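You operate a simulated robot arm through the tools that you are given. There is no shell and no other tool. Be economical: measure what you need, move in short steps, check, and stop when the job is done.

You run a simulated two-armed robot. Do the job below in one go: nothing can be reset, and whatever is moved stays where it is left.

JOB
Put the 1.2 tip box from the right side of the press twenty-six table on the press twenty-seven back plate and the 0.8 tip box on the brown sheet there. Stack the brass block labelled "26" from the back left corner of the press twenty-six table on top of the brass block marked "29". Put the blue pouch from the left side of the press twenty-six table on the back plate. Take the tin labelled "nuts" from the left side of the press twenty-seven table and leave it on the right side of the press twenty-nine table. Pick up the red castor from the back left corner of the press twenty-seven table with one hand, pass it to the other hand and put it on the upper shelf of the middle rack. Fetch the card tube from the top of the grey chest and stand it on top of the teal sheet there. Do these in any order. Set down upright: tin, red castor, card tube.

It is judged by the outcome, as a careful person would: the job done as asked, and still so three seconds after it is handed in. It fails if anything else is knocked over, pushed out of place, dropped, spilled or broken. Flat cloth is picked up by pressing the open fingertips on it (5 to 10 N) and closing them slowly along it; thin cloth reads only 2 to 8 mm in the jaws.

ROBOT AND FRAMES
Two 7-joint arms with two-finger parallel grippers on one trunk, on a base that drives. Base frame: it is fixed to the floor where the robot stands at the start and does not move with it; the origin is under the middle of the robot, x ahead of it, y to its left, z up; the surface under the hand at the start is at about z = 740. Readings come in mm, rad, newtons and seconds.
The left shoulder is at the start at [50, 209, 1196], the right one opposite. With the tool pointing down near the work surface each hand reaches from about 100 to 880 mm from the robot's upright axis, wherever it stands, measured 20 degrees to its own side. Places, roughly: back plate [1000, -400, 700]; blue pouch (8x10x4 cm) [1600, 300, 800]; blue tin, yellow tin [1500, -1750, 750]; brass block [1500, -250, 750]; brown sheet (22x21x3 cm) [500, 400, 700]; card tube (6x6x16 cm) [4000, 4300, 900]; press twenty-seven back plate [1000, -2400, 700]; red castor (5x5x10 cm) [1500, -2400, 800]; right side of the press twenty-nine table [500, -3900, 700]; teal sheet (13x9x3 cm) [4000, 4500, 800]; tip box [500, -250, 750]; upper shelf of the middle rack [4200, -2500, 1300]. Payload 4.4 kg a hand.
The tool frame of a hand sits at the grasp point between the pads (the TCP): z along the fingers, y along the line on which they close. The tips reach 23 mm beyond it. Largest opening 94 mm; finger width 38, thickness 10; the body of the gripper, 54 by 96 mm, starts 39 mm behind the TCP.
Orientation is that of the tool frame in the base frame, as a unit quaternion [w, x, y, z]. With the fingers straight down and closing along the base's y, the tool's x points along the base's -x, its y along +y and its z along -z.

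CONTROLS
- The arms move only by the tool move_arm. It takes "left_commands", "right_commands" or both (then of equal length, played together; a hand with none holds still); each is one flat list of numbers, 7 for each row, row after row: the shift along the base's x, y, z in units of 150 mm (1.0 is 150 mm), then the turn, a rotation vector about the base's x, y, z in units of 60 degrees (1.0 is 60 degrees), then the closure, from 0 (fully open) to 1 (shut). In form: [x, y, z, ax, ay, az, jaw, x, y, z, ax, ay, az, jaw, ...]. A call has 1 to 12 rows; each row is the pose to reach, as a shift and turn from the pose commanded when the call began. A call with a number of a shift or a turn outside -1 to 1 is refused whole. A row lasts 0.2 s, in which the tool goes at most 50 mm and 0.15 rad; a call with a longer step from one row to the next is refused whole, and so is a gripper value outside its range. Where a pose cannot be reached the arm comes as near as it can. A force on the tool above 40 N (or 10 N above the force at the start of the call, whichever is more), or a blocked arm, ends the call early, and 0.2 s more pass. Each finger travels about 108 mm/s and halts on what it meets, pressing with about 27 N; the grip force reading is that of the motor and also rises with nothing between the fingers. The clock runs only during rows and for 0.2 s after the last one: add rows that repeat a pose to give the fingers time. The reply holds the time, the measured pose of the TCP, the force on the tool along the base axes, the opening and the grip force, in the units named above and with some noise, with the torque about the TCP (base axes, N m) and any sound that the robot's microphone picked up.
- Cameras (640 x 400 px; columns grow to the right, rows downward): "scene" is now at [151.5, -18.4, 1363.5]; the picture's right is [-0.18, -0.98, 0.00], its down [-0.67, 0.12, -0.73] and it looks along [0.72, -0.13, -0.68] (base axes); focal length 253 px, centre (320, 200). "left" rides on the left gripper at [86, -16, -74] in its tool frame; the picture's right is [0.18, 0.98, 0.00], its down [-0.58, 0.11, -0.81] and it looks along [-0.79, 0.15, 0.59] (tool axes); focal length 243 px, centre (320, 200). "right" rides on the right gripper at [86, 16, -74] in its tool frame; the picture's right is [-0.18, 0.98, 0.00], its down [-0.58, -0.11, -0.81] and it looks along [-0.79, -0.15, 0.59] (tool axes); focal length 243 px, centre (320, 200). There is no depth. A picture from a camera that has moved, and an enlarged one, comes with that camera's place and axes in the base frame and with its lens. The place of the scene camera against the robot may be out by one fixed shift of up to 12 mm in any direction.
- get_image(camera): a new picture of that camera. It takes no simulated time.
- lift_body(by): slides the trunk up (or, below 0, down) by that many mm; the arms and the scene camera ride with it, the base frame stays. It gives what a move gives, with no picture.
- roll_base(legs): drives the robot by 1 to 6 legs, each [ahead, left, turn to the left] in mm, mm and rad, along the robot's own axes; the way and the turn of a leg run together, so that a leg with both is an arc; at most 1500 mm and 3.142 rad a leg. The arms and the cameras ride along, it lands a little off, and it stops where it bumps. It gives what a move gives.
- aim_head(pan, tilt): turns the head with the scene camera to pan (to the left, within 1.396 rad either way) and tilt (down, from -0.506 to 1.204), counted from straight ahead of the robot. It gives what a move gives.
- inspect(camera, box): a new picture of the part [left, top, right, bottom] of that camera's present view, enlarged. It takes no simulated time.
- hand_in(): hands the job in; it is judged then, once.

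Work in short steps. Places have to be worked out from the pictures, the camera data and where the tool is seen: move nearer, look again, correct. Check each grasp and each placing, and mend what went wrong. You have 217 turns and 228 pictures in all, those below and enlarged ones among them. Open the grippers and draw the arms clear of the work before you hand the job in, unless the task says otherwise.

The tools are called as a command line: name --argument value ..., lists and objects as JSON in quotes. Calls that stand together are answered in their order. move_arm: Moves the arms, as the interface text tells. Its arguments: {"type":"object","properties":{"left_commands":{"type":"array","items":{"type":"number"}},"right_commands":{"type":"array","items":{"type":"number"}}},"required":[]} The other tools are called the same way: lift_body (by) slides the trunk up or down; roll_base (legs) drives the base; aim_head (pan, tilt) turns the head that bears the scene camera; get_image (camera) takes a picture; inspect (camera, box) takes an enlarged picture of a part of a camera's view; hand_in () hands the job in.

At the start:

```text
clock: 0.0
left_tcp_pos: [589.5, 99.8, 1041.9]
left_tcp_rot: [0.0, 0.0, 1.0, 0.001]
left_ft_force: [-0.1, 0.0, 0.1]
left_torque: [0.01, -0.04, -0.02]
left_width: 93.7
left_grasp_force: 0.0
right_tcp_pos: [427.6, -280.0, 997.0]
right_tcp_rot: [0.0, 0.001, 1.0, -0.001]
right_ft_force: [0.1, 0.1, 0.4]
right_torque: [-0.01, 0.01, 0.0]
right_width: 94.3
right_grasp_force: 0.1
trunk travel left (down, up): [-275.0, 288.0]
robot x, y, heading: [1.8, -2.5, 0.003]
head pan, tilt: [-0.183, 0.752]
```

scene: 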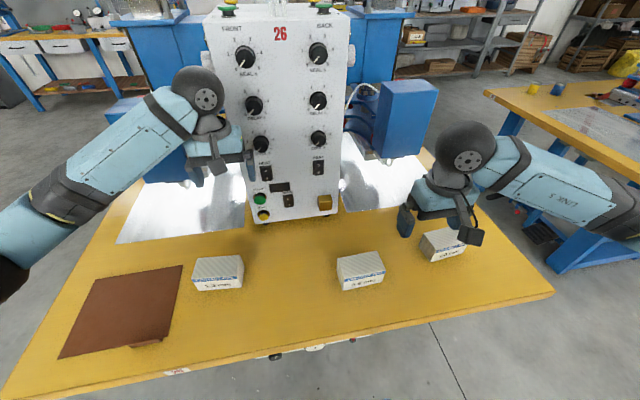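
right: 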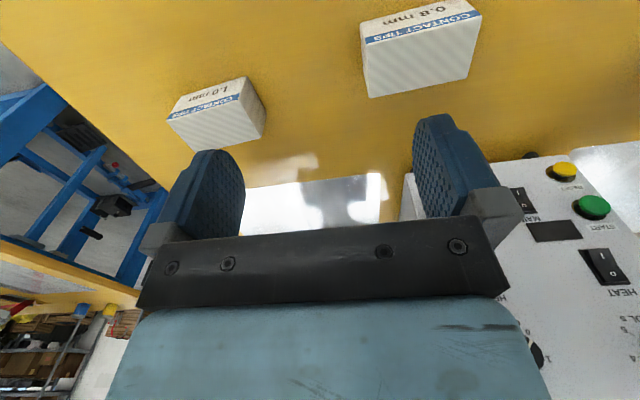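
left: 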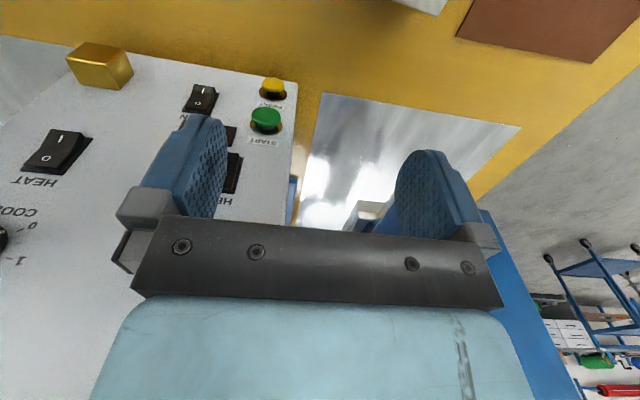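

I start by reading the labels on the tip boxes and seeing the table's layout.

inspect --camera "scene" --box '[180, 220, 480, 310]'

aim_head --pan 0.6 --tilt 0.5

get_image --camera "scene"

aim_head --pan -0.7 --tilt 0.5

get_image --camera "scene"

```text
2.13 times, centred on (330, 265) of scene
camera zoom: at [151.5, -18.4, 1363.5], right [-0.18, -0.98, 0.0], down [-0.67, 0.12, -0.73], along [0.72, -0.13, -0.68], focal length 539 px, centre (299, 61)
```

zoom: 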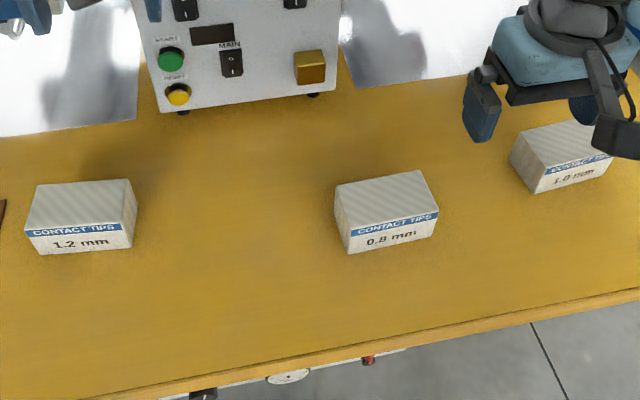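

```text
clock: 1.1
left_tcp_pos: [591.0, 99.1, 1041.3]
left_tcp_rot: [0.0, 0.0, 1.0, 0.0]
left_ft_force: [-0.1, 0.1, -0.7]
left_torque: [-0.01, -0.03, 0.01]
left_width: 93.8
left_grasp_force: 0.1
right_tcp_pos: [427.4, -280.8, 996.9]
right_tcp_rot: [0.0, 0.0, 1.0, 0.0]
right_ft_force: [-0.2, -0.7, -0.2]
right_torque: [0.0, -0.02, 0.0]
right_width: 94.1
right_grasp_force: 0.0
trunk travel left (down, up): [-275.0, 288.0]
robot x, y, heading: [0.1, -0.6, -0.004]
head pan, tilt: [0.6, 0.499]
```

```text
223 pictures are left
camera scene: at [145.2, 48.0, 1385.5], right [0.56, -0.83, 0.0], down [-0.4, -0.27, -0.88], along [0.72, 0.5, -0.48], focal length 253 px, centre (320, 200)
```

scene: 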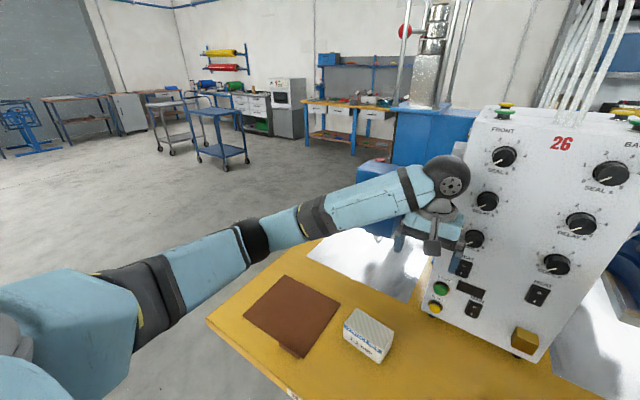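

```text
clock: 2.6
left_tcp_pos: [591.4, 99.2, 1042.0]
left_tcp_rot: [0.0, 0.0, 1.0, -0.001]
left_ft_force: [0.5, -0.1, -0.6]
left_torque: [0.0, 0.05, 0.01]
left_width: 94.3
left_grasp_force: 0.1
right_tcp_pos: [427.4, -281.2, 997.1]
right_tcp_rot: [0.0, 0.0, 1.0, 0.0]
right_ft_force: [-1.0, 0.0, 0.8]
right_torque: [0.0, 0.01, 0.0]
right_width: 94.1
right_grasp_force: 0.0
trunk travel left (down, up): [-275.0, 288.0]
robot x, y, heading: [-0.1, 1.3, -0.001]
head pan, tilt: [-0.7, 0.499]
```

```text
222 pictures are left
camera scene: at [139.7, -61.8, 1385.5], right [-0.64, -0.77, 0.0], down [-0.37, 0.31, -0.88], along [0.67, -0.57, -0.48], focal length 253 px, centre (320, 200)
```

scene: 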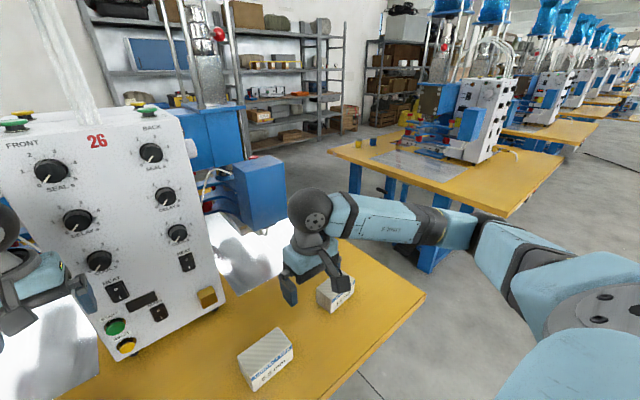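

The boxes are at about 1.2 → (550, 177), 0.8 → (480, −182), with long sides along y (~105 mm), so I need to close along x. I pull the left hand back and start turning it, while the right hand moves aside.

move_arm --left_commands '[-0.11, -0.07, 0, 0, 0, 0.125, 0, -0.22, -0.15, 0, 0, 0, 0.25, 0, -0.33, -0.22, 0, 0, 0, 0.375, 0, -0.45, -0.3, 0, 0, 0, 0.5, 0, -0.56, -0.37, 0, 0, 0, 0.625, 0, -0.67, -0.45, 0, 0, 0, 0.75, 0, -0.78, -0.52, 0, 0, 0, 0.875, 0, -0.9, -0.6, 0, 0, 0, 1.0, 0]' --right_commands '[-0.02, -0.12, 0.05, 0, 0, 0, 0, -0.04, -0.25, 0.1, 0, 0, 0, 0, -0.06, -0.37, 0.15, 0, 0, 0, 0, -0.1, -0.5, 0.2, 0, 0, 0, 0, -0.15, -0.62, 0.25, 0, 0, 0, 0, -0.2, -0.75, 0.3, 0, 0, 0, 0, -0.25, -0.87, 0.35, 0, 0, 0, 0, -0.3, -1.0, 0.4, 0, 0, 0, 0]'

move_arm --left_commands '[0.02, -0.2, -0.1, 0, 0, 0.1, 0, 0.05, -0.4, -0.2, 0, 0, 0.2, 0, 0.07, -0.6, -0.3, 0, 0, 0.3, 0, 0.1, -0.8, -0.4, 0, 0, 0.4, 0, 0.12, -0.9, -0.5, 0, 0, 0.5, 0]'

get_image --camera "left"

```text
clock: 4.4
left_tcp_pos: [453.2, 10.7, 1041.8]
left_tcp_rot: [0.001, -0.5, 0.866, 0.0]
left_ft_force: [-0.3, -0.1, 0.8]
left_torque: [0.03, -0.04, -0.01]
left_width: 93.9
left_grasp_force: 0.1
right_tcp_pos: [382.2, -432.6, 1055.7]
right_tcp_rot: [0.001, 0.001, 1.0, 0.0]
right_ft_force: [0.0, -0.3, 0.9]
right_torque: [-0.02, 0.01, 0.01]
right_width: 94.2
right_grasp_force: 0.0
trunk travel left (down, up): [-275.0, 288.0]
robot x, y, heading: [-1.3, 0.4, 0.001]
head pan, tilt: [-0.7, 0.499]
```

```text
clock: 5.6
left_tcp_pos: [473.9, -126.4, 969.2]
left_tcp_rot: [-0.001, 0.708, -0.706, 0.0]
left_ft_force: [0.8, 0.2, -0.6]
left_torque: [0.03, 0.0, 0.02]
left_width: 94.2
left_grasp_force: 0.1
right_tcp_pos: [382.2, -430.6, 1056.3]
right_tcp_rot: [0.0, 0.0, 1.0, 0.0]
right_ft_force: [0.0, -0.4, -0.2]
right_torque: [0.01, -0.02, 0.03]
right_width: 93.9
right_grasp_force: 0.0
trunk travel left (down, up): [-275.0, 288.0]
robot x, y, heading: [1.9, 0.6, -0.002]
head pan, tilt: [-0.7, 0.499]
```

```text
221 pictures are left
camera left: at [488.0, -212.7, 1044.7], right [-0.98, -0.19, 0.0], down [-0.11, 0.58, 0.81], along [-0.15, 0.79, -0.59], focal length 243 px, centre (320, 200)
```

left: 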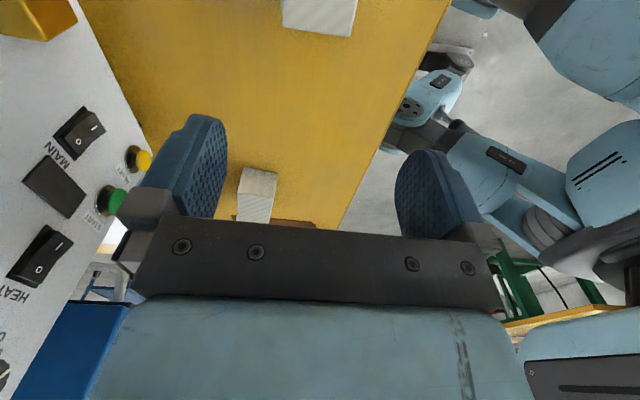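

The 0.8 box's end shows at y≈−127, x 445–505, with about +4° yaw. I centre over it at (479, −180) and go down to just above.

move_arm --left_commands '[0.01, -0.1, -0.2, 0, 0, 0.02, 0, 0.02, -0.2, -0.4, 0, 0, 0.04, 0, 0.033, -0.36, -0.6, 0, 0, 0.07, 0, 0.033, -0.36, -0.8, 0, 0, 0.07, 0, 0.033, -0.36, -0.9, 0, 0, 0.07, 0]'

aim_head --pan -0.1 --tilt 0.8

get_image --camera "left"

get_image --camera "scene"

```text
clock: 6.8
left_tcp_pos: [484.4, -176.0, 833.5]
left_tcp_rot: [-0.003, 0.734, -0.679, 0.0]
left_ft_force: [0.2, 0.4, -0.6]
left_torque: [-0.01, 0.0, -0.05]
left_width: 94.1
left_grasp_force: 0.1
right_tcp_pos: [383.7, -431.0, 1057.1]
right_tcp_rot: [0.0, -0.001, 1.0, 0.0]
right_ft_force: [-1.5, -0.8, -0.1]
right_torque: [0.01, 0.0, 0.03]
right_width: 93.8
right_grasp_force: 0.0
trunk travel left (down, up): [-275.0, 288.0]
robot x, y, heading: [1.5, 1.8, 0.004]
head pan, tilt: [-0.7, 0.499]
```

```text
clock: 7.8
left_tcp_pos: [482.3, -176.2, 832.5]
left_tcp_rot: [-0.003, 0.734, -0.679, 0.0]
left_ft_force: [0.4, -0.4, 0.2]
left_torque: [0.03, -0.02, 0.01]
left_width: 93.9
left_grasp_force: 0.1
right_tcp_pos: [382.7, -431.0, 1056.4]
right_tcp_rot: [0.0, 0.0, 1.0, 0.0]
right_ft_force: [-0.2, -0.7, 0.4]
right_torque: [0.0, 0.0, 0.03]
right_width: 93.8
right_grasp_force: 0.2
trunk travel left (down, up): [-275.0, 288.0]
robot x, y, heading: [-0.2, 1.5, -0.003]
head pan, tilt: [-0.099, 0.799]
```

```text
220 pictures are left
camera left: at [502.3, -261.1, 907.0], right [-0.97, -0.26, 0.0], down [-0.16, 0.57, 0.81], along [-0.21, 0.78, -0.59], focal length 243 px, centre (320, 200)
```

left: 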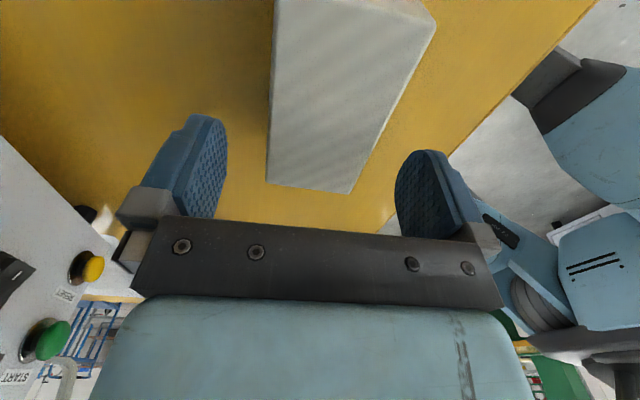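

```text
219 pictures are left
camera scene: at [150.4, -11.4, 1359.6], right [-0.1, -0.99, 0.0], down [-0.71, 0.07, -0.7], along [0.69, -0.07, -0.72], focal length 253 px, centre (320, 200)
```

scene: 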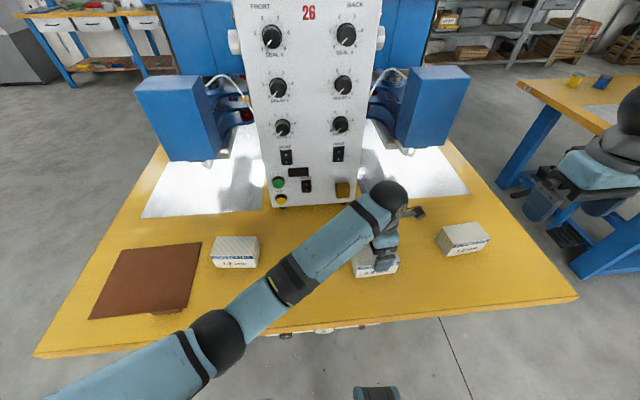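

The box is centred at about (475, −177) under the open fingers. I shift 8 mm in x, go down to z≈772 and close.

move_arm --left_commands '[-0.05, 0, -0.1, 0, 0, 0, 0, -0.05, 0, -0.25, 0, 0, 0, 0, -0.05, 0, -0.4, 0, 0, 0, 0, -0.05, 0, -0.4, 0, 0, 0, 0.3, -0.05, 0, -0.4, 0, 0, 0, 0.6, -0.05, 0, -0.4, 0, 0, 0, 0.6, -0.05, 0, -0.4, 0, 0, 0, 0.6]'

```text
clock: 8.3
left_tcp_pos: [501.7, -157.9, 825.8]
left_tcp_rot: [-0.024, 0.739, -0.674, 0.014]
left_ft_force: [-10.6, 1.8, 27.5]
left_torque: [-0.46, 1.49, -0.31]
left_width: 94.0
left_grasp_force: 0.2
right_tcp_pos: [380.7, -431.1, 1056.9]
right_tcp_rot: [0.0, 0.0, 1.0, 0.0]
right_ft_force: [0.1, 0.0, -0.8]
right_torque: [0.0, 0.03, 0.0]
right_width: 94.0
right_grasp_force: 0.1
trunk travel left (down, up): [-275.0, 288.0]
robot x, y, heading: [2.6, 1.8, -0.002]
head pan, tilt: [-0.099, 0.799]
stopped in row 2 (left hand): the force on the tool passed its limit at 57 N (the readings are from after the stop); the commanded pose is now the measured one
```

Something stopped the hand early, with contact on the −x finger. I look before going on.

get_image --camera "left"

inspect --camera "scene" --box '[190, 170, 490, 330]'

get_image --camera "right"

```text
218 pictures are left
camera left: at [518.4, -243.6, 900.3], right [-0.96, -0.27, -0.06], down [-0.21, 0.56, 0.8], along [-0.19, 0.78, -0.59], focal length 243 px, centre (320, 200)
```

left: 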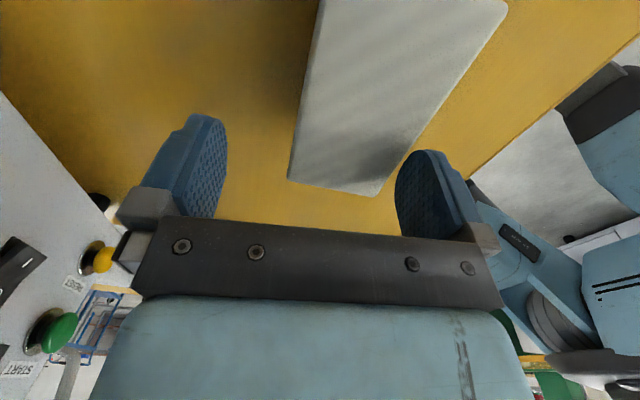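

```text
2.13 times, centred on (340, 250) of scene
camera zoom: at [148.1, -10.5, 1360.4], right [-0.1, -0.99, 0.0], down [-0.71, 0.07, -0.7], along [0.7, -0.07, -0.72], focal length 539 px, centre (277, 93)
```

zoom: 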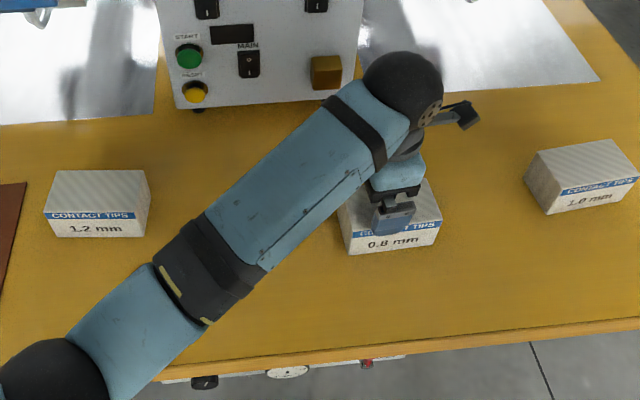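

```text
216 pictures are left
camera right: at [293.8, -414.9, 1131.3], right [0.18, 0.98, 0.0], down [0.58, -0.11, 0.81], along [0.79, -0.15, -0.59], focal length 243 px, centre (320, 200)
```

right: 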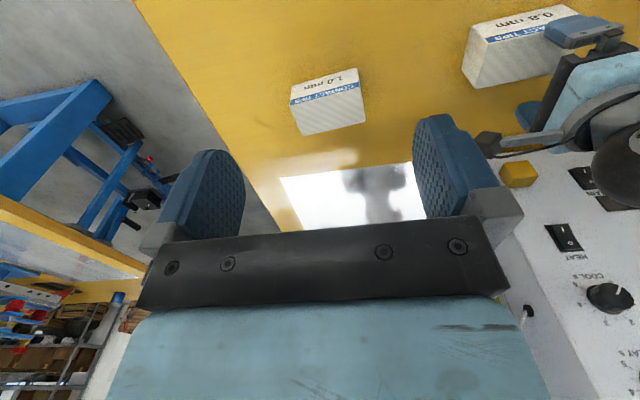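

The finger landed on the box's edge, because the clearance was too small on one side. I lift off and square up the tool, then look again.

move_arm --left_commands '[0, 0, 0.2, -0.005, 0.02, -0.005, 0, -0.05, -0.05, 0.35, -0.015, 0.051, -0.013, 0, -0.1, -0.1, 0.35, -0.015, 0.051, -0.013, 0]'

get_image --camera "left"

inspect --camera "scene" --box '[190, 170, 490, 330]'

```text
clock: 9.1
left_tcp_pos: [495.0, -161.0, 868.1]
left_tcp_rot: [-0.008, 0.741, -0.672, -0.005]
left_ft_force: [0.4, 1.2, 0.1]
left_torque: [0.01, 0.0, 0.05]
left_width: 93.8
left_grasp_force: 0.0
right_tcp_pos: [383.0, -430.6, 1055.3]
right_tcp_rot: [-0.001, 0.0, 1.0, -0.001]
right_ft_force: [0.6, 1.0, -0.1]
right_torque: [-0.04, 0.01, -0.03]
right_width: 94.3
right_grasp_force: 0.0
trunk travel left (down, up): [-275.0, 288.0]
robot x, y, heading: [3.1, 2.2, -0.002]
head pan, tilt: [-0.099, 0.799]
```

```text
215 pictures are left
camera left: at [517.8, -246.7, 942.0], right [-0.96, -0.28, -0.01], down [-0.17, 0.55, 0.82], along [-0.22, 0.79, -0.58], focal length 243 px, centre (320, 200)
```

left: 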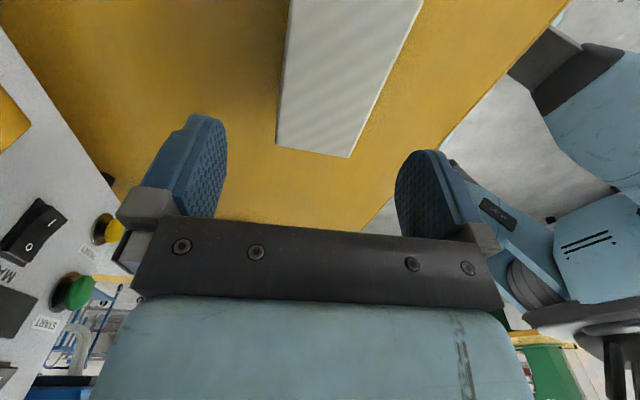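

```text
2.13 times, centred on (340, 250) of scene
camera zoom: at [151.1, -10.5, 1359.4], right [-0.1, -1.0, 0.0], down [-0.71, 0.07, -0.7], along [0.69, -0.07, -0.72], focal length 539 px, centre (277, 93)
```

zoom: 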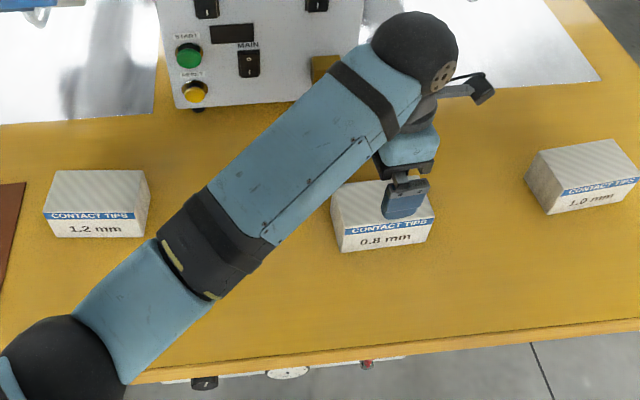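

The box has shifted a little to about (489, −162), yaw ~3.5°. I align the hand above it and check that the arm has settled.

move_arm --left_commands '[0.0, 0.0, -0.05, 0, 0, -0.035, 0, 0, 0, -0.05, 0, 0, -0.035, 0, 0, 0, -0.05, 0, 0, -0.035, 0]'

get_image --camera "left"

```text
clock: 9.9
left_tcp_pos: [498.8, -159.9, 864.8]
left_tcp_rot: [-0.014, 0.728, -0.685, -0.002]
left_ft_force: [-0.3, 0.0, -0.5]
left_torque: [0.01, 0.03, -0.01]
left_width: 94.1
left_grasp_force: 0.1
right_tcp_pos: [383.2, -431.5, 1055.9]
right_tcp_rot: [-0.001, 0.001, 1.0, 0.001]
right_ft_force: [-0.2, -0.8, 0.6]
right_torque: [0.0, 0.01, 0.02]
right_width: 93.9
right_grasp_force: 0.1
trunk travel left (down, up): [-275.0, 288.0]
robot x, y, heading: [2.0, 0.8, 0.003]
head pan, tilt: [-0.099, 0.799]
```

```text
213 pictures are left
camera left: at [518.0, -246.3, 937.4], right [-0.97, -0.24, -0.02], down [-0.16, 0.55, 0.82], along [-0.19, 0.8, -0.58], focal length 243 px, centre (320, 200)
```

left: 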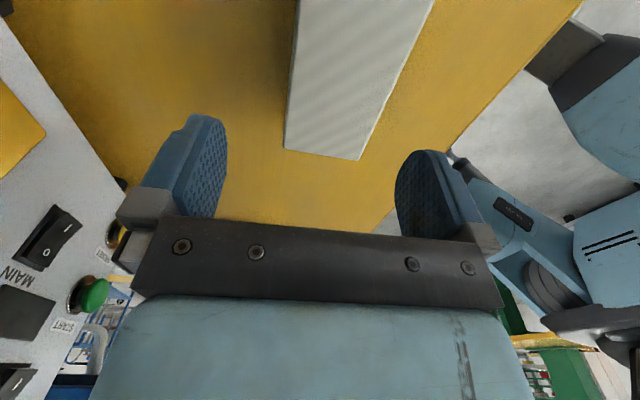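

The hand isn't tracking its commands exactly, so the arm is likely near a joint limit this far across the body. I roll the base 220 mm to the right so the box lies in the left arm's comfortable zone.

roll_base --legs '[[0, -220, 0]]'

move_arm --left_commands '[-0.02, 0.25, 0.1, 0, 0, 0, 0, -0.04, 0.5, 0.1, 0, 0, 0, 0, -0.06, 0.75, 0.1, 0, 0, 0, 0, -0.06, 1.0, 0.1, 0, 0, 0, 0, -0.06, 1.0, 0.1, 0, 0, 0, 0]'

get_image --camera "left"

```text
clock: 12.5
left_tcp_pos: [497.7, -382.3, 861.1]
left_tcp_rot: [-0.012, 0.729, -0.685, -0.006]
left_ft_force: [-0.1, -0.1, -0.4]
left_torque: [0.0, 0.0, -0.01]
left_width: 93.9
left_grasp_force: 0.1
right_tcp_pos: [383.6, -655.3, 1056.0]
right_tcp_rot: [0.0, 0.001, 1.0, 0.001]
right_ft_force: [0.3, -0.1, -0.7]
right_torque: [-0.03, 0.02, 0.0]
right_width: 93.9
right_grasp_force: 0.1
trunk travel left (down, up): [-275.0, 288.0]
robot x, y, heading: [-1.3, -225.3, -0.005]
head pan, tilt: [-0.099, 0.799]
```

```text
clock: 13.7
left_tcp_pos: [487.3, -235.1, 876.4]
left_tcp_rot: [-0.014, 0.728, -0.685, -0.005]
left_ft_force: [0.0, -0.9, 0.3]
left_torque: [0.02, -0.01, 0.01]
left_width: 94.2
left_grasp_force: 0.0
right_tcp_pos: [381.6, -656.8, 1054.5]
right_tcp_rot: [0.0, 0.001, 1.0, 0.001]
right_ft_force: [0.7, -0.4, -0.7]
right_torque: [0.02, -0.02, -0.02]
right_width: 94.0
right_grasp_force: 0.0
trunk travel left (down, up): [-275.0, 288.0]
robot x, y, heading: [1.4, -223.7, 0.002]
head pan, tilt: [-0.099, 0.799]
```

```text
212 pictures are left
camera left: at [506.7, -322.9, 949.4], right [-0.97, -0.24, -0.02], down [-0.15, 0.55, 0.82], along [-0.19, 0.8, -0.57], focal length 243 px, centre (320, 200)
```

left: 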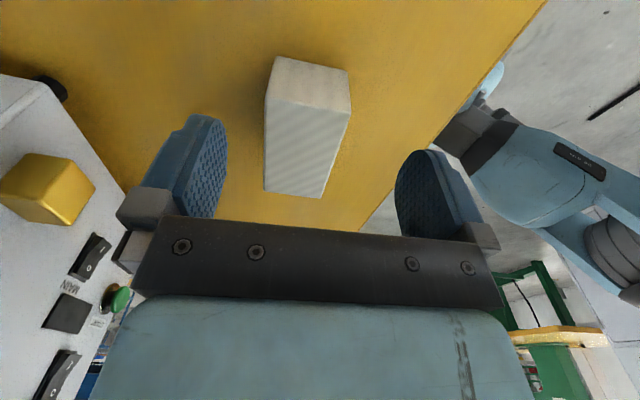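

Now the whole box is visible: centre about (489, −169), top z≈800, yaw ~3°. I move over it and take out the small tilt.

move_arm --left_commands '[0.01, 0.15, 0, -0.01, 0.005, 0, 0, 0.01, 0.3, -0.0, -0.02, 0.01, 0, 0, 0.01, 0.44, 0, -0.026, 0.0115, 0, 0, 0.01, 0.44, -0.2, -0.026, 0.0115, 0, 0, 0.01, 0.44, -0.2, -0.026, 0.0115, 0, 0]'

get_image --camera "left"

```text
clock: 14.9
left_tcp_pos: [492.2, -168.6, 844.4]
left_tcp_rot: [0.0, 0.729, -0.685, -0.001]
left_ft_force: [0.9, -0.1, -0.4]
left_torque: [-0.01, -0.02, 0.02]
left_width: 94.0
left_grasp_force: 0.1
right_tcp_pos: [382.1, -656.1, 1056.2]
right_tcp_rot: [0.0, 0.001, 1.0, 0.0]
right_ft_force: [-0.8, 0.0, 0.3]
right_torque: [0.01, -0.01, 0.01]
right_width: 94.4
right_grasp_force: 0.0
trunk travel left (down, up): [-275.0, 288.0]
robot x, y, heading: [-0.4, -226.2, -0.001]
head pan, tilt: [-0.099, 0.799]
```

```text
211 pictures are left
camera left: at [512.0, -252.5, 920.0], right [-0.97, -0.24, 0.0], down [-0.14, 0.57, 0.81], along [-0.2, 0.78, -0.59], focal length 243 px, centre (320, 200)
```

left: 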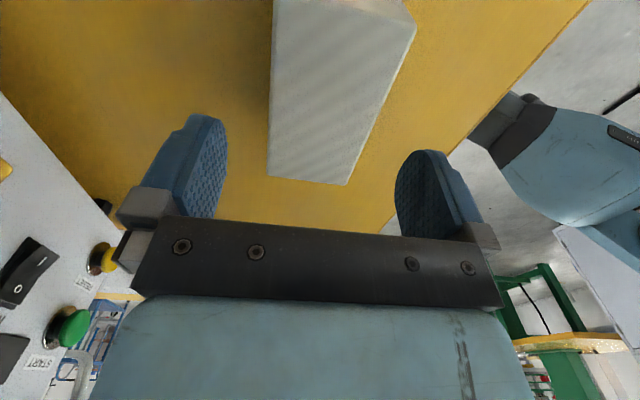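

Aligned within 4 mm. I go down to z≈774 and close.

move_arm --left_commands '[-0.023, 0, -0.15, 0, 0, 0, 0, -0.023, 0, -0.3, 0, 0, 0, 0, -0.023, 0, -0.46, 0, 0, 0, 0, -0.023, 0, -0.46, 0, 0, 0, 0, -0.023, 0, -0.46, 0, 0, 0, 0.5, -0.023, 0, -0.46, 0, 0, 0, 0.6, -0.023, 0, -0.46, 0, 0, 0, 0.6]'

```text
clock: 16.5
left_tcp_pos: [487.5, -167.2, 776.9]
left_tcp_rot: [0.001, 0.728, -0.685, 0.0]
left_ft_force: [0.8, 0.4, 0.2]
left_torque: [-0.08, -0.05, -0.01]
left_width: 61.4
left_grasp_force: 26.9
right_tcp_pos: [382.2, -655.4, 1055.3]
right_tcp_rot: [0.0, 0.001, 1.0, 0.001]
right_ft_force: [-0.3, -0.3, -0.1]
right_torque: [-0.03, 0.01, 0.01]
right_width: 94.2
right_grasp_force: 0.2
trunk travel left (down, up): [-275.0, 288.0]
robot x, y, heading: [-1.5, -225.9, -0.003]
head pan, tilt: [-0.099, 0.799]
```

Gripped at 61 mm. I lift it and roll left to bring the brown sheet into reach.

move_arm --left_commands '[0, 0, 0.15, 0, 0, 0, 0.6, 0, 0, 0.4, 0, 0, 0, 0.6, 0, 0, 0.7, 0, 0, 0, 0.6, 0, 0, 1.0, 0, 0, 0, 0.6, 0, 0, 1.0, 0, 0, 0, 0.6]'

roll_base --legs '[[0, 430, 0]]'

move_arm --left_commands '[0.05, 0.25, 0, 0, 0, 0, 0.6, 0.1, 0.5, 0, 0, 0, 0, 0.6, 0.15, 0.75, 0, 0, 0, 0, 0.6, 0.15, 1.0, 0, 0, 0, 0, 0.6, 0.15, 1.0, 0, 0, 0, 0, 0.6]'

aim_head --pan 0.3 --tilt 0.9

get_image --camera "scene"

get_image --camera "left"

```text
clock: 17.7
left_tcp_pos: [487.3, -165.0, 925.9]
left_tcp_rot: [0.001, 0.728, -0.685, -0.001]
left_ft_force: [0.7, 1.4, -1.7]
left_torque: [-0.02, -0.01, -0.02]
left_width: 62.0
left_grasp_force: 27.3
right_tcp_pos: [381.9, -655.7, 1056.6]
right_tcp_rot: [-0.001, 0.002, 1.0, -0.001]
right_ft_force: [0.2, -0.1, -0.4]
right_torque: [0.02, -0.02, 0.02]
right_width: 94.2
right_grasp_force: 0.0
trunk travel left (down, up): [-275.0, 288.0]
robot x, y, heading: [-1.0, -225.7, -0.004]
head pan, tilt: [-0.099, 0.799]
```

```text
clock: 22.0
left_tcp_pos: [483.1, 272.2, 924.2]
left_tcp_rot: [0.001, 0.732, -0.681, -0.001]
left_ft_force: [0.3, 0.3, -2.0]
left_torque: [-0.01, 0.01, -0.01]
left_width: 62.2
left_grasp_force: 26.7
right_tcp_pos: [385.4, -221.2, 1055.7]
right_tcp_rot: [0.0, -0.005, 1.0, 0.001]
right_ft_force: [-0.2, -0.4, -0.2]
right_torque: [0.02, -0.01, 0.0]
right_width: 93.9
right_grasp_force: 0.1
trunk travel left (down, up): [-275.0, 288.0]
robot x, y, heading: [-1.6, 203.9, 0.008]
head pan, tilt: [-0.099, 0.799]
```

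```text
clock: 23.2
left_tcp_pos: [506.1, 422.2, 925.8]
left_tcp_rot: [0.0, 0.732, -0.681, 0.0]
left_ft_force: [0.1, 0.1, -1.5]
left_torque: [0.01, 0.01, 0.02]
left_width: 61.7
left_grasp_force: 27.1
right_tcp_pos: [385.6, -221.4, 1056.2]
right_tcp_rot: [0.001, -0.006, 1.0, 0.0]
right_ft_force: [0.0, 0.1, -0.1]
right_torque: [0.0, -0.01, 0.0]
right_width: 94.1
right_grasp_force: 0.0
trunk travel left (down, up): [-275.0, 288.0]
robot x, y, heading: [-4.0, 205.1, 0.012]
head pan, tilt: [-0.099, 0.799]
```

```text
clock: 24.1
left_tcp_pos: [505.5, 422.8, 925.8]
left_tcp_rot: [0.0, 0.732, -0.681, -0.001]
left_ft_force: [-0.2, -1.2, -2.0]
left_torque: [0.0, -0.01, 0.01]
left_width: 62.0
left_grasp_force: 27.1
right_tcp_pos: [384.8, -221.5, 1055.1]
right_tcp_rot: [0.001, -0.005, 1.0, 0.0]
right_ft_force: [-0.6, 0.8, 0.1]
right_torque: [-0.01, 0.04, 0.0]
right_width: 93.9
right_grasp_force: 0.0
trunk travel left (down, up): [-275.0, 288.0]
robot x, y, heading: [-4.2, 208.5, 0.011]
head pan, tilt: [0.3, 0.901]
```

```text
210 pictures are left
camera scene: at [140.0, 226.5, 1351.7], right [0.31, -0.95, 0.0], down [-0.75, -0.24, -0.62], along [0.59, 0.19, -0.78], focal length 253 px, centre (320, 200)
```

scene: 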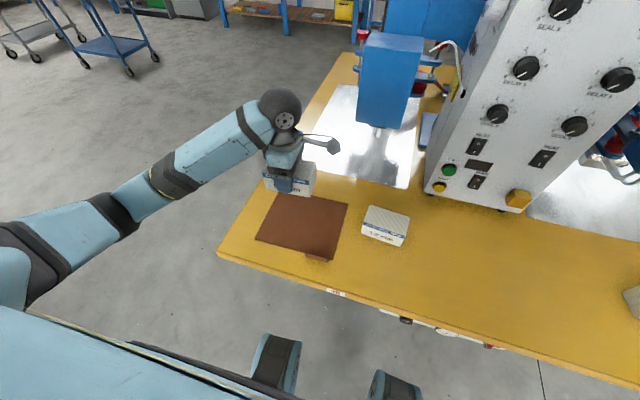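

```text
209 pictures are left
camera left: at [525.8, 338.0, 1000.6], right [-0.97, -0.26, 0.0], down [-0.15, 0.57, 0.81], along [-0.21, 0.78, -0.59], focal length 243 px, centre (320, 200)
```

left: 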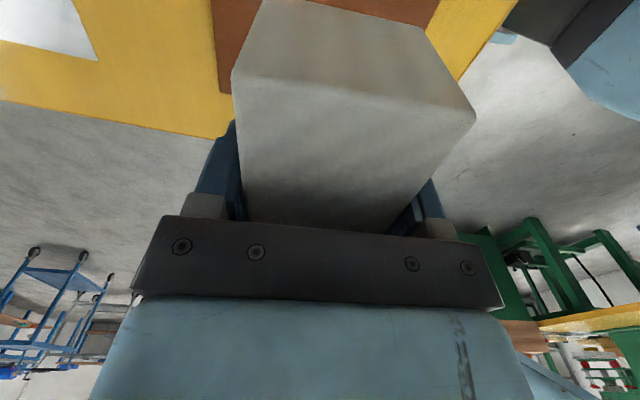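

The brown sheet spans about x 420–600, y 294–508. I centre the box at (508, 400) and lower it.

move_arm --left_commands '[0.01, -0.15, -0.2, 0, 0, -0.01, 0.6, 0.01, -0.15, -0.45, 0, 0, -0.03, 0.6, 0.01, -0.15, -0.7, 0, 0, -0.05, 0.6, 0.01, -0.15, -0.85, 0, 0, -0.06, 0.6, 0.01, -0.15, -0.92, 0, 0, -0.06, 0.6, 0.01, -0.15, -0.95, 0, 0, -0.06, 0.6, 0.01, -0.15, -0.95, 0, 0, -0.06, 0.6]'

inspect --camera "scene" --box '[210, 120, 450, 280]'

```text
clock: 25.7
left_tcp_pos: [508.3, 399.3, 783.2]
left_tcp_rot: [0.0, 0.711, -0.704, 0.0]
left_ft_force: [-0.9, -0.2, -2.2]
left_torque: [-0.01, -0.01, 0.03]
left_width: 61.8
left_grasp_force: 27.1
right_tcp_pos: [384.1, -220.6, 1055.2]
right_tcp_rot: [0.0, -0.005, 1.0, 0.0]
right_ft_force: [0.1, -0.4, -0.2]
right_torque: [-0.03, 0.02, -0.04]
right_width: 93.8
right_grasp_force: 0.1
trunk travel left (down, up): [-275.0, 288.0]
robot x, y, heading: [-2.0, 206.6, 0.009]
head pan, tilt: [0.3, 0.901]
```

```text
2.50 times, centred on (330, 200) of scene
camera zoom: at [139.9, 226.7, 1351.6], right [0.31, -0.95, 0.0], down [-0.75, -0.24, -0.62], along [0.59, 0.19, -0.78], focal length 632 px, centre (295, 200)
```

zoom: 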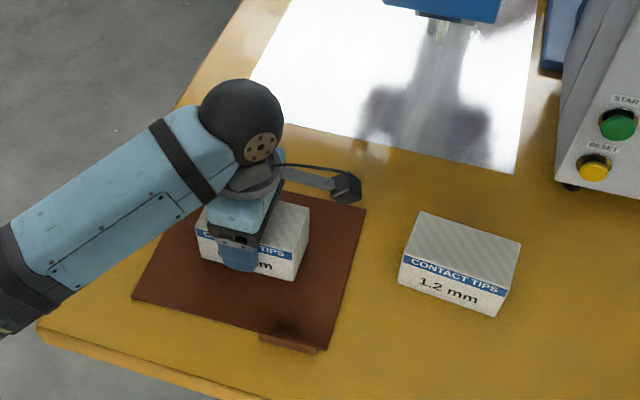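

It's well over the sheet. I lower the last few mm, checking contact.

move_arm --left_commands '[0, 0, -0.013, 0, 0, 0, 0.6, 0, 0, -0.026, 0, 0, 0, 0.6, 0, 0, -0.026, 0, 0, 0, 0.6]'

```text
clock: 26.5
left_tcp_pos: [507.1, 399.2, 779.3]
left_tcp_rot: [0.001, 0.711, -0.703, 0.0]
left_ft_force: [0.3, 0.5, 6.8]
left_torque: [0.36, -0.01, 0.02]
left_width: 61.8
left_grasp_force: 27.3
right_tcp_pos: [384.6, -222.0, 1056.8]
right_tcp_rot: [0.0, -0.005, 1.0, 0.001]
right_ft_force: [-0.5, -0.5, -0.1]
right_torque: [-0.03, 0.02, -0.01]
right_width: 94.1
right_grasp_force: 0.0
trunk travel left (down, up): [-275.0, 288.0]
robot x, y, heading: [-1.5, 207.1, 0.01]
head pan, tilt: [0.3, 0.901]
```

In contact. I open and lift.

move_arm --left_commands '[0, 0, 0, 0, 0, 0, 0.3, 0, 0, 0, 0, 0, 0, 0.1, 0, 0, 0, 0, 0, 0, 0, 0, 0, 0.15, 0, 0, 0, 0, 0, 0, 0.45, 0, 0, 0, 0, 0, 0, 0.75, 0, 0, 0, 0, 0, 0, 0.8, 0, 0, 0, 0]'

inspect --camera "scene" --box '[210, 120, 450, 280]'

```text
clock: 28.1
left_tcp_pos: [509.0, 398.0, 900.0]
left_tcp_rot: [0.001, 0.711, -0.703, -0.001]
left_ft_force: [0.1, -0.6, 0.3]
left_torque: [-0.01, -0.02, 0.03]
left_width: 94.1
left_grasp_force: 0.0
right_tcp_pos: [384.7, -221.0, 1055.2]
right_tcp_rot: [0.0, -0.006, 1.0, 0.0]
right_ft_force: [0.2, -0.4, -0.2]
right_torque: [0.02, -0.02, 0.03]
right_width: 93.9
right_grasp_force: 0.0
trunk travel left (down, up): [-275.0, 288.0]
robot x, y, heading: [0.3, 208.1, 0.009]
head pan, tilt: [0.3, 0.901]
```

```text
2.50 times, centred on (330, 200) of scene
camera zoom: at [139.7, 226.7, 1351.6], right [0.31, -0.95, 0.0], down [-0.75, -0.24, -0.62], along [0.59, 0.19, -0.78], focal length 632 px, centre (295, 200)
```

zoom: 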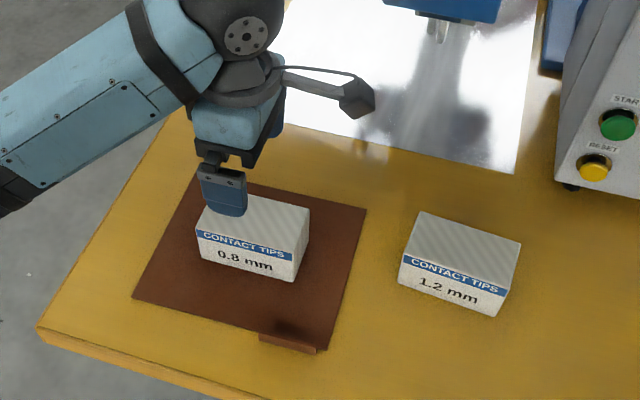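

The 0.8 box is placed. Next the 1.2 box, judged at (542, 181), yaw −3°; I move the left hand above it.

move_arm --left_commands '[0.05, -0.25, 0, 0, 0, -0.01, 0, 0.1, -0.5, 0, 0, 0, -0.02, 0, 0.15, -0.75, 0, 0, 0, -0.04, 0, 0.22, -1.0, 0, 0, 0, -0.06, 0, 0.22, -1.0, 0, 0, 0, -0.06, 0]'

move_arm --left_commands '[0, -0.25, 0, 0, 0, 0, 0, 0, -0.45, -0.1, 0, 0, 0, 0, 0, -0.45, -0.3, 0, 0, 0, 0, 0, -0.45, -0.3, 0, 0, 0, 0]'

get_image --camera "left"

```text
clock: 29.3
left_tcp_pos: [541.5, 251.6, 895.8]
left_tcp_rot: [0.0, -0.688, 0.726, 0.0]
left_ft_force: [0.1, -0.4, -0.4]
left_torque: [-0.02, 0.02, -0.01]
left_width: 94.0
left_grasp_force: 0.0
right_tcp_pos: [384.3, -220.1, 1055.0]
right_tcp_rot: [0.0, -0.005, 1.0, -0.001]
right_ft_force: [0.1, 0.0, -0.1]
right_torque: [-0.01, 0.0, 0.0]
right_width: 94.1
right_grasp_force: 0.0
trunk travel left (down, up): [-275.0, 288.0]
robot x, y, heading: [-3.9, 207.5, 0.008]
head pan, tilt: [0.3, 0.901]
```

```text
clock: 30.3
left_tcp_pos: [539.8, 180.9, 856.1]
left_tcp_rot: [-0.001, -0.688, 0.726, 0.001]
left_ft_force: [0.5, 0.1, 0.1]
left_torque: [-0.03, 0.01, 0.01]
left_width: 94.0
left_grasp_force: 0.2
right_tcp_pos: [384.5, -220.4, 1055.1]
right_tcp_rot: [0.0, -0.005, 1.0, 0.0]
right_ft_force: [-0.5, 0.3, 0.0]
right_torque: [0.0, -0.02, 0.02]
right_width: 93.7
right_grasp_force: 0.1
trunk travel left (down, up): [-275.0, 288.0]
robot x, y, heading: [-4.3, 204.7, 0.01]
head pan, tilt: [0.3, 0.901]
```

```text
206 pictures are left
camera left: at [549.1, 94.8, 929.8], right [-0.99, -0.13, 0.0], down [-0.08, 0.59, 0.81], along [-0.11, 0.8, -0.59], focal length 243 px, centre (320, 200)
```

left: 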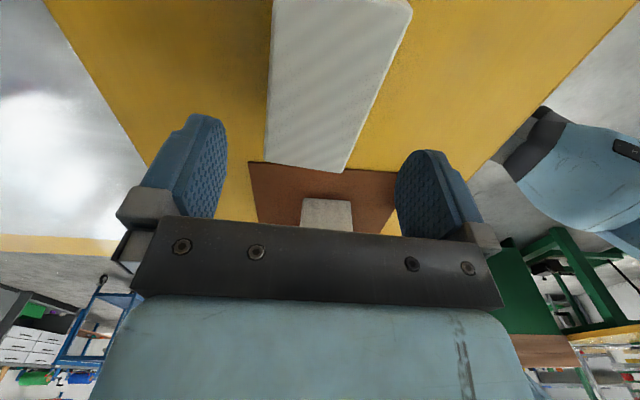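

The box is centred at about (537, 178). I go down and grip.

move_arm --left_commands '[-0.016, -0.02, -0.18, 0, 0, -0.015, 0, -0.016, -0.02, -0.36, 0, 0, -0.015, 0, -0.016, -0.02, -0.53, 0, 0, -0.015, 0, -0.016, -0.02, -0.53, 0, 0, -0.015, 0, -0.016, -0.02, -0.53, 0, 0, -0.015, 0.5, -0.016, -0.02, -0.53, 0, 0, -0.015, 0.6, -0.016, -0.02, -0.53, 0, 0, -0.015, 0.6]'

move_arm --left_commands '[0, 0, 0.15, 0, 0, 0, 0.6, 0, 0, 0.4, 0, 0, 0, 0.6, 0, 0, 0.7, 0, 0, 0, 0.6, 0, 0, 1.0, 0, 0, 0, 0.6, 0, 0, 1.0, 0, 0, 0, 0.6]'

```text
clock: 31.9
left_tcp_pos: [536.0, 178.1, 775.5]
left_tcp_rot: [-0.001, -0.683, 0.731, 0.001]
left_ft_force: [0.8, -0.3, -0.1]
left_torque: [0.0, -0.09, 0.0]
left_width: 61.8
left_grasp_force: 27.1
right_tcp_pos: [385.0, -221.2, 1055.1]
right_tcp_rot: [0.0, -0.006, 1.0, 0.0]
right_ft_force: [0.6, 0.0, 0.4]
right_torque: [0.0, 0.03, -0.01]
right_width: 93.9
right_grasp_force: 0.1
trunk travel left (down, up): [-275.0, 288.0]
robot x, y, heading: [-1.3, 202.7, 0.012]
head pan, tilt: [0.3, 0.901]
```

```text
clock: 33.1
left_tcp_pos: [537.6, 178.9, 925.0]
left_tcp_rot: [-0.001, -0.683, 0.731, 0.002]
left_ft_force: [0.0, -0.2, -2.0]
left_torque: [-0.04, -0.01, -0.02]
left_width: 61.9
left_grasp_force: 27.1
right_tcp_pos: [384.6, -220.2, 1056.1]
right_tcp_rot: [0.0, -0.004, 1.0, 0.001]
right_ft_force: [0.1, -0.1, 0.1]
right_torque: [0.01, -0.01, 0.0]
right_width: 94.1
right_grasp_force: 0.1
trunk travel left (down, up): [-275.0, 288.0]
robot x, y, heading: [-4.5, 208.9, 0.012]
head pan, tilt: [0.3, 0.901]
```

Got the 1.2 box. I tuck the arm in and drive along the tables toward press 27, looking first to the right.

move_arm --left_commands '[-0.2, 0.12, 0.15, 0, 0, 0, 0.6, -0.4, 0.25, 0.3, 0, 0, 0, 0.6, -0.6, 0.4, 0.45, 0, 0, 0, 0.6, -0.8, 0.5, 0.6, 0, 0, 0, 0.6, -0.95, 0.6, 0.7, 0, 0, 0, 0.6]'

aim_head --pan -1.35 --tilt 0.45

get_image --camera "scene"

```text
clock: 34.3
left_tcp_pos: [428.5, 280.3, 1011.5]
left_tcp_rot: [-0.001, -0.68, 0.733, -0.001]
left_ft_force: [-0.1, 0.1, -0.7]
left_torque: [0.0, 0.03, 0.0]
left_width: 61.6
left_grasp_force: 26.4
left hand out of reach, approached as far as the arm can: row 4, 5
right_tcp_pos: [384.7, -220.2, 1056.9]
right_tcp_rot: [0.0, -0.005, 1.0, 0.001]
right_ft_force: [0.3, 1.0, 0.0]
right_torque: [0.02, -0.02, -0.01]
right_width: 94.1
right_grasp_force: 0.1
trunk travel left (down, up): [-275.0, 288.0]
robot x, y, heading: [-2.1, 207.5, 0.011]
head pan, tilt: [0.3, 0.901]
```

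```text
clock: 36.0
left_tcp_pos: [430.4, 278.4, 1010.8]
left_tcp_rot: [-0.001, -0.681, 0.733, -0.001]
left_ft_force: [0.8, 0.7, -1.1]
left_torque: [0.0, 0.02, 0.0]
left_width: 62.1
left_grasp_force: 27.3
right_tcp_pos: [385.6, -222.0, 1055.5]
right_tcp_rot: [0.0, -0.004, 1.0, 0.0]
right_ft_force: [-0.3, 0.0, -0.1]
right_torque: [0.01, 0.01, -0.01]
right_width: 94.2
right_grasp_force: 0.0
trunk travel left (down, up): [-275.0, 288.0]
robot x, y, heading: [0.1, 208.1, 0.008]
head pan, tilt: [-1.349, 0.45]
```

```text
205 pictures are left
camera scene: at [89.3, 114.1, 1390.0], right [-0.97, -0.23, 0.0], down [-0.1, 0.42, -0.9], along [0.21, -0.88, -0.44], focal length 253 px, centre (320, 200)
```

scene: 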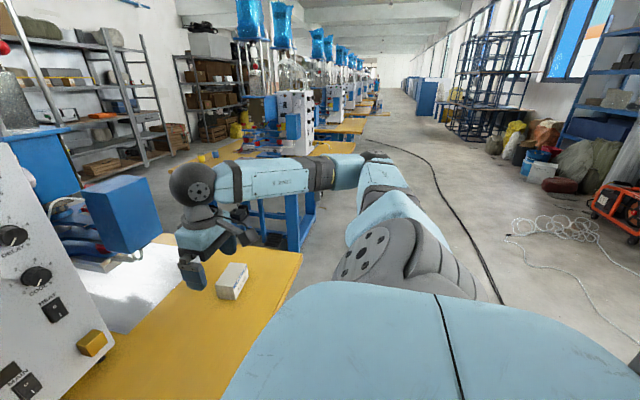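

The lane along the tables is clear. I drive 2.9 m to the right.

roll_base --legs '[[-30, -1450, -0.005], [0, -1400, 0]]'

aim_head --pan 0.2 --tilt 0.7

get_image --camera "scene"

```text
clock: 60.9
left_tcp_pos: [442.4, -2549.9, 1011.8]
left_tcp_rot: [-0.002, -0.695, 0.719, -0.001]
left_ft_force: [0.0, 0.6, -2.9]
left_torque: [0.0, -0.02, 0.01]
left_width: 62.1
left_grasp_force: 26.9
right_tcp_pos: [416.7, -3052.7, 1055.4]
right_tcp_rot: [0.0, -0.025, 1.0, 0.0]
right_ft_force: [0.0, -0.2, 0.1]
right_torque: [-0.03, 0.0, -0.02]
right_width: 93.7
right_grasp_force: 0.1
trunk travel left (down, up): [-275.0, 288.0]
robot x, y, heading: [12.8, -2639.4, 0.05]
head pan, tilt: [-1.349, 0.45]
```

```text
clock: 62.5
left_tcp_pos: [441.5, -2549.3, 1012.0]
left_tcp_rot: [-0.002, -0.694, 0.72, 0.0]
left_ft_force: [0.3, -0.1, -2.0]
left_torque: [-0.02, -0.03, 0.0]
left_width: 61.7
left_grasp_force: 26.9
right_tcp_pos: [417.0, -3051.3, 1056.2]
right_tcp_rot: [-0.001, -0.025, 1.0, 0.0]
right_ft_force: [-0.4, 0.1, 0.9]
right_torque: [-0.03, -0.02, -0.04]
right_width: 94.0
right_grasp_force: 0.1
trunk travel left (down, up): [-275.0, 288.0]
robot x, y, heading: [9.6, -2640.7, 0.051]
head pan, tilt: [0.201, 0.7]
```

```text
204 pictures are left
camera scene: at [165.8, -2619.1, 1367.8], right [0.25, -0.97, 0.0], down [-0.62, -0.16, -0.76], along [0.74, 0.19, -0.64], focal length 253 px, centre (320, 200)
```

scene: 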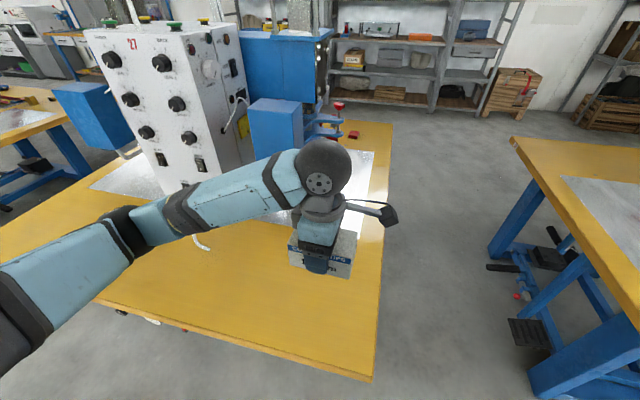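

Press 27 is ahead. I enlarge the region of the back plate.

inspect --camera "scene" --box '[180, 80, 420, 280]'

get_image --camera "right"

get_image --camera "left"

```text
2.00 times, centred on (300, 180) of scene
camera zoom: at [165.8, -2619.1, 1367.8], right [0.25, -0.97, 0.0], down [-0.62, -0.16, -0.76], along [0.74, 0.19, -0.64], focal length 505 px, centre (360, 240)
```

zoom: 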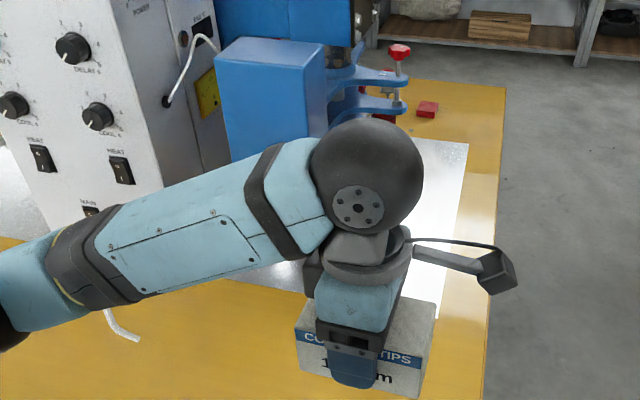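

```text
202 pictures are left
camera right: at [329.5, -3040.4, 1129.8], right [0.13, 0.99, 0.0], down [0.59, -0.08, 0.81], along [0.8, -0.11, -0.59], focal length 243 px, centre (320, 200)
```

right: 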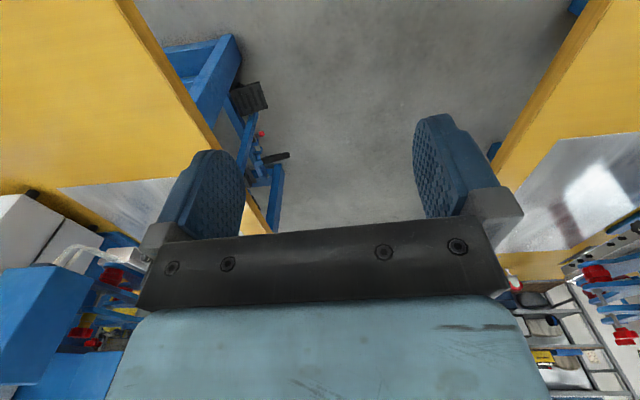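

```text
201 pictures are left
camera left: at [452.6, -2636.1, 1087.3], right [-0.99, -0.15, 0.0], down [-0.09, 0.59, 0.8], along [-0.12, 0.8, -0.59], focal length 243 px, centre (320, 200)
```

left: 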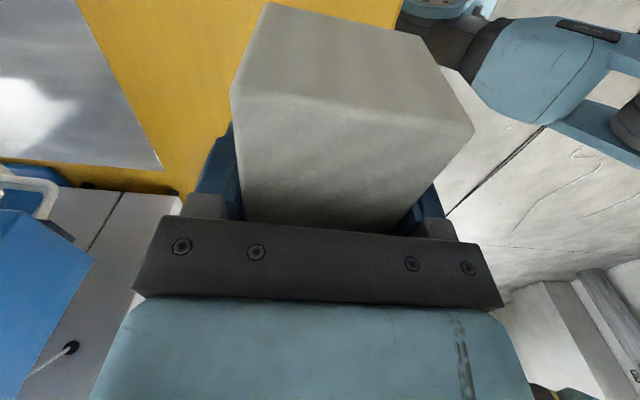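

The plate spans roughly x 725–1317, y −2604…−2230, with the blue press head overhanging its inner part. I shift the base further right, so the arm reaches in along the plate's outer edge, clear of the head.

roll_base --legs '[[0, -190, -0.05]]'

aim_head --pan 0.35 --tilt 0.6

get_image --camera "scene"

get_image --camera "right"

```text
clock: 64.8
left_tcp_pos: [450.5, -2766.7, 1011.9]
left_tcp_rot: [-0.001, -0.674, 0.739, 0.0]
left_ft_force: [0.0, -0.7, -1.7]
left_torque: [0.01, -0.04, -0.01]
left_width: 61.9
left_grasp_force: 27.5
right_tcp_pos: [397.2, -3266.8, 1056.1]
right_tcp_rot: [0.0, 0.003, 1.0, 0.0]
right_ft_force: [0.4, -0.7, 0.5]
right_torque: [0.03, 0.0, 0.01]
right_width: 94.0
right_grasp_force: 0.1
trunk travel left (down, up): [-275.0, 288.0]
robot x, y, heading: [16.4, -2828.1, -0.005]
head pan, tilt: [0.201, 0.7]
```

```text
clock: 65.5
left_tcp_pos: [449.8, -2765.6, 1012.0]
left_tcp_rot: [-0.001, -0.674, 0.738, 0.0]
left_ft_force: [-0.8, 0.6, -1.7]
left_torque: [0.0, 0.02, 0.0]
left_width: 61.6
left_grasp_force: 26.9
right_tcp_pos: [397.7, -3265.6, 1056.9]
right_tcp_rot: [0.0, 0.003, 1.0, 0.0]
right_ft_force: [0.5, -0.2, -0.2]
right_torque: [-0.02, -0.03, 0.01]
right_width: 93.8
right_grasp_force: 0.0
trunk travel left (down, up): [-275.0, 288.0]
robot x, y, heading: [16.5, -2829.3, -0.007]
head pan, tilt: [0.351, 0.6]
```

```text
200 pictures are left
camera scene: at [171.0, -2806.2, 1376.4], right [0.34, -0.94, 0.0], down [-0.53, -0.19, -0.82], along [0.78, 0.28, -0.57], focal length 253 px, centre (320, 200)
```

scene: 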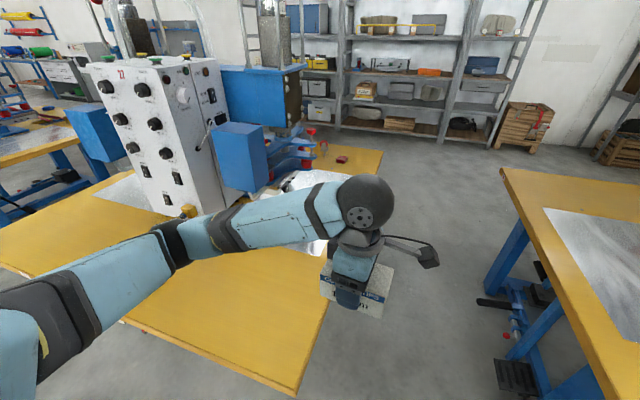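

```text
199 pictures are left
camera right: at [311.0, -3249.5, 1129.8], right [0.19, 0.98, 0.0], down [0.58, -0.11, 0.81], along [0.79, -0.15, -0.59], focal length 243 px, centre (320, 200)
```

right: 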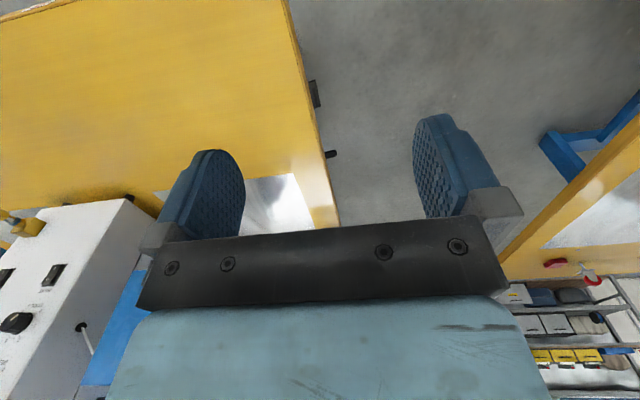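

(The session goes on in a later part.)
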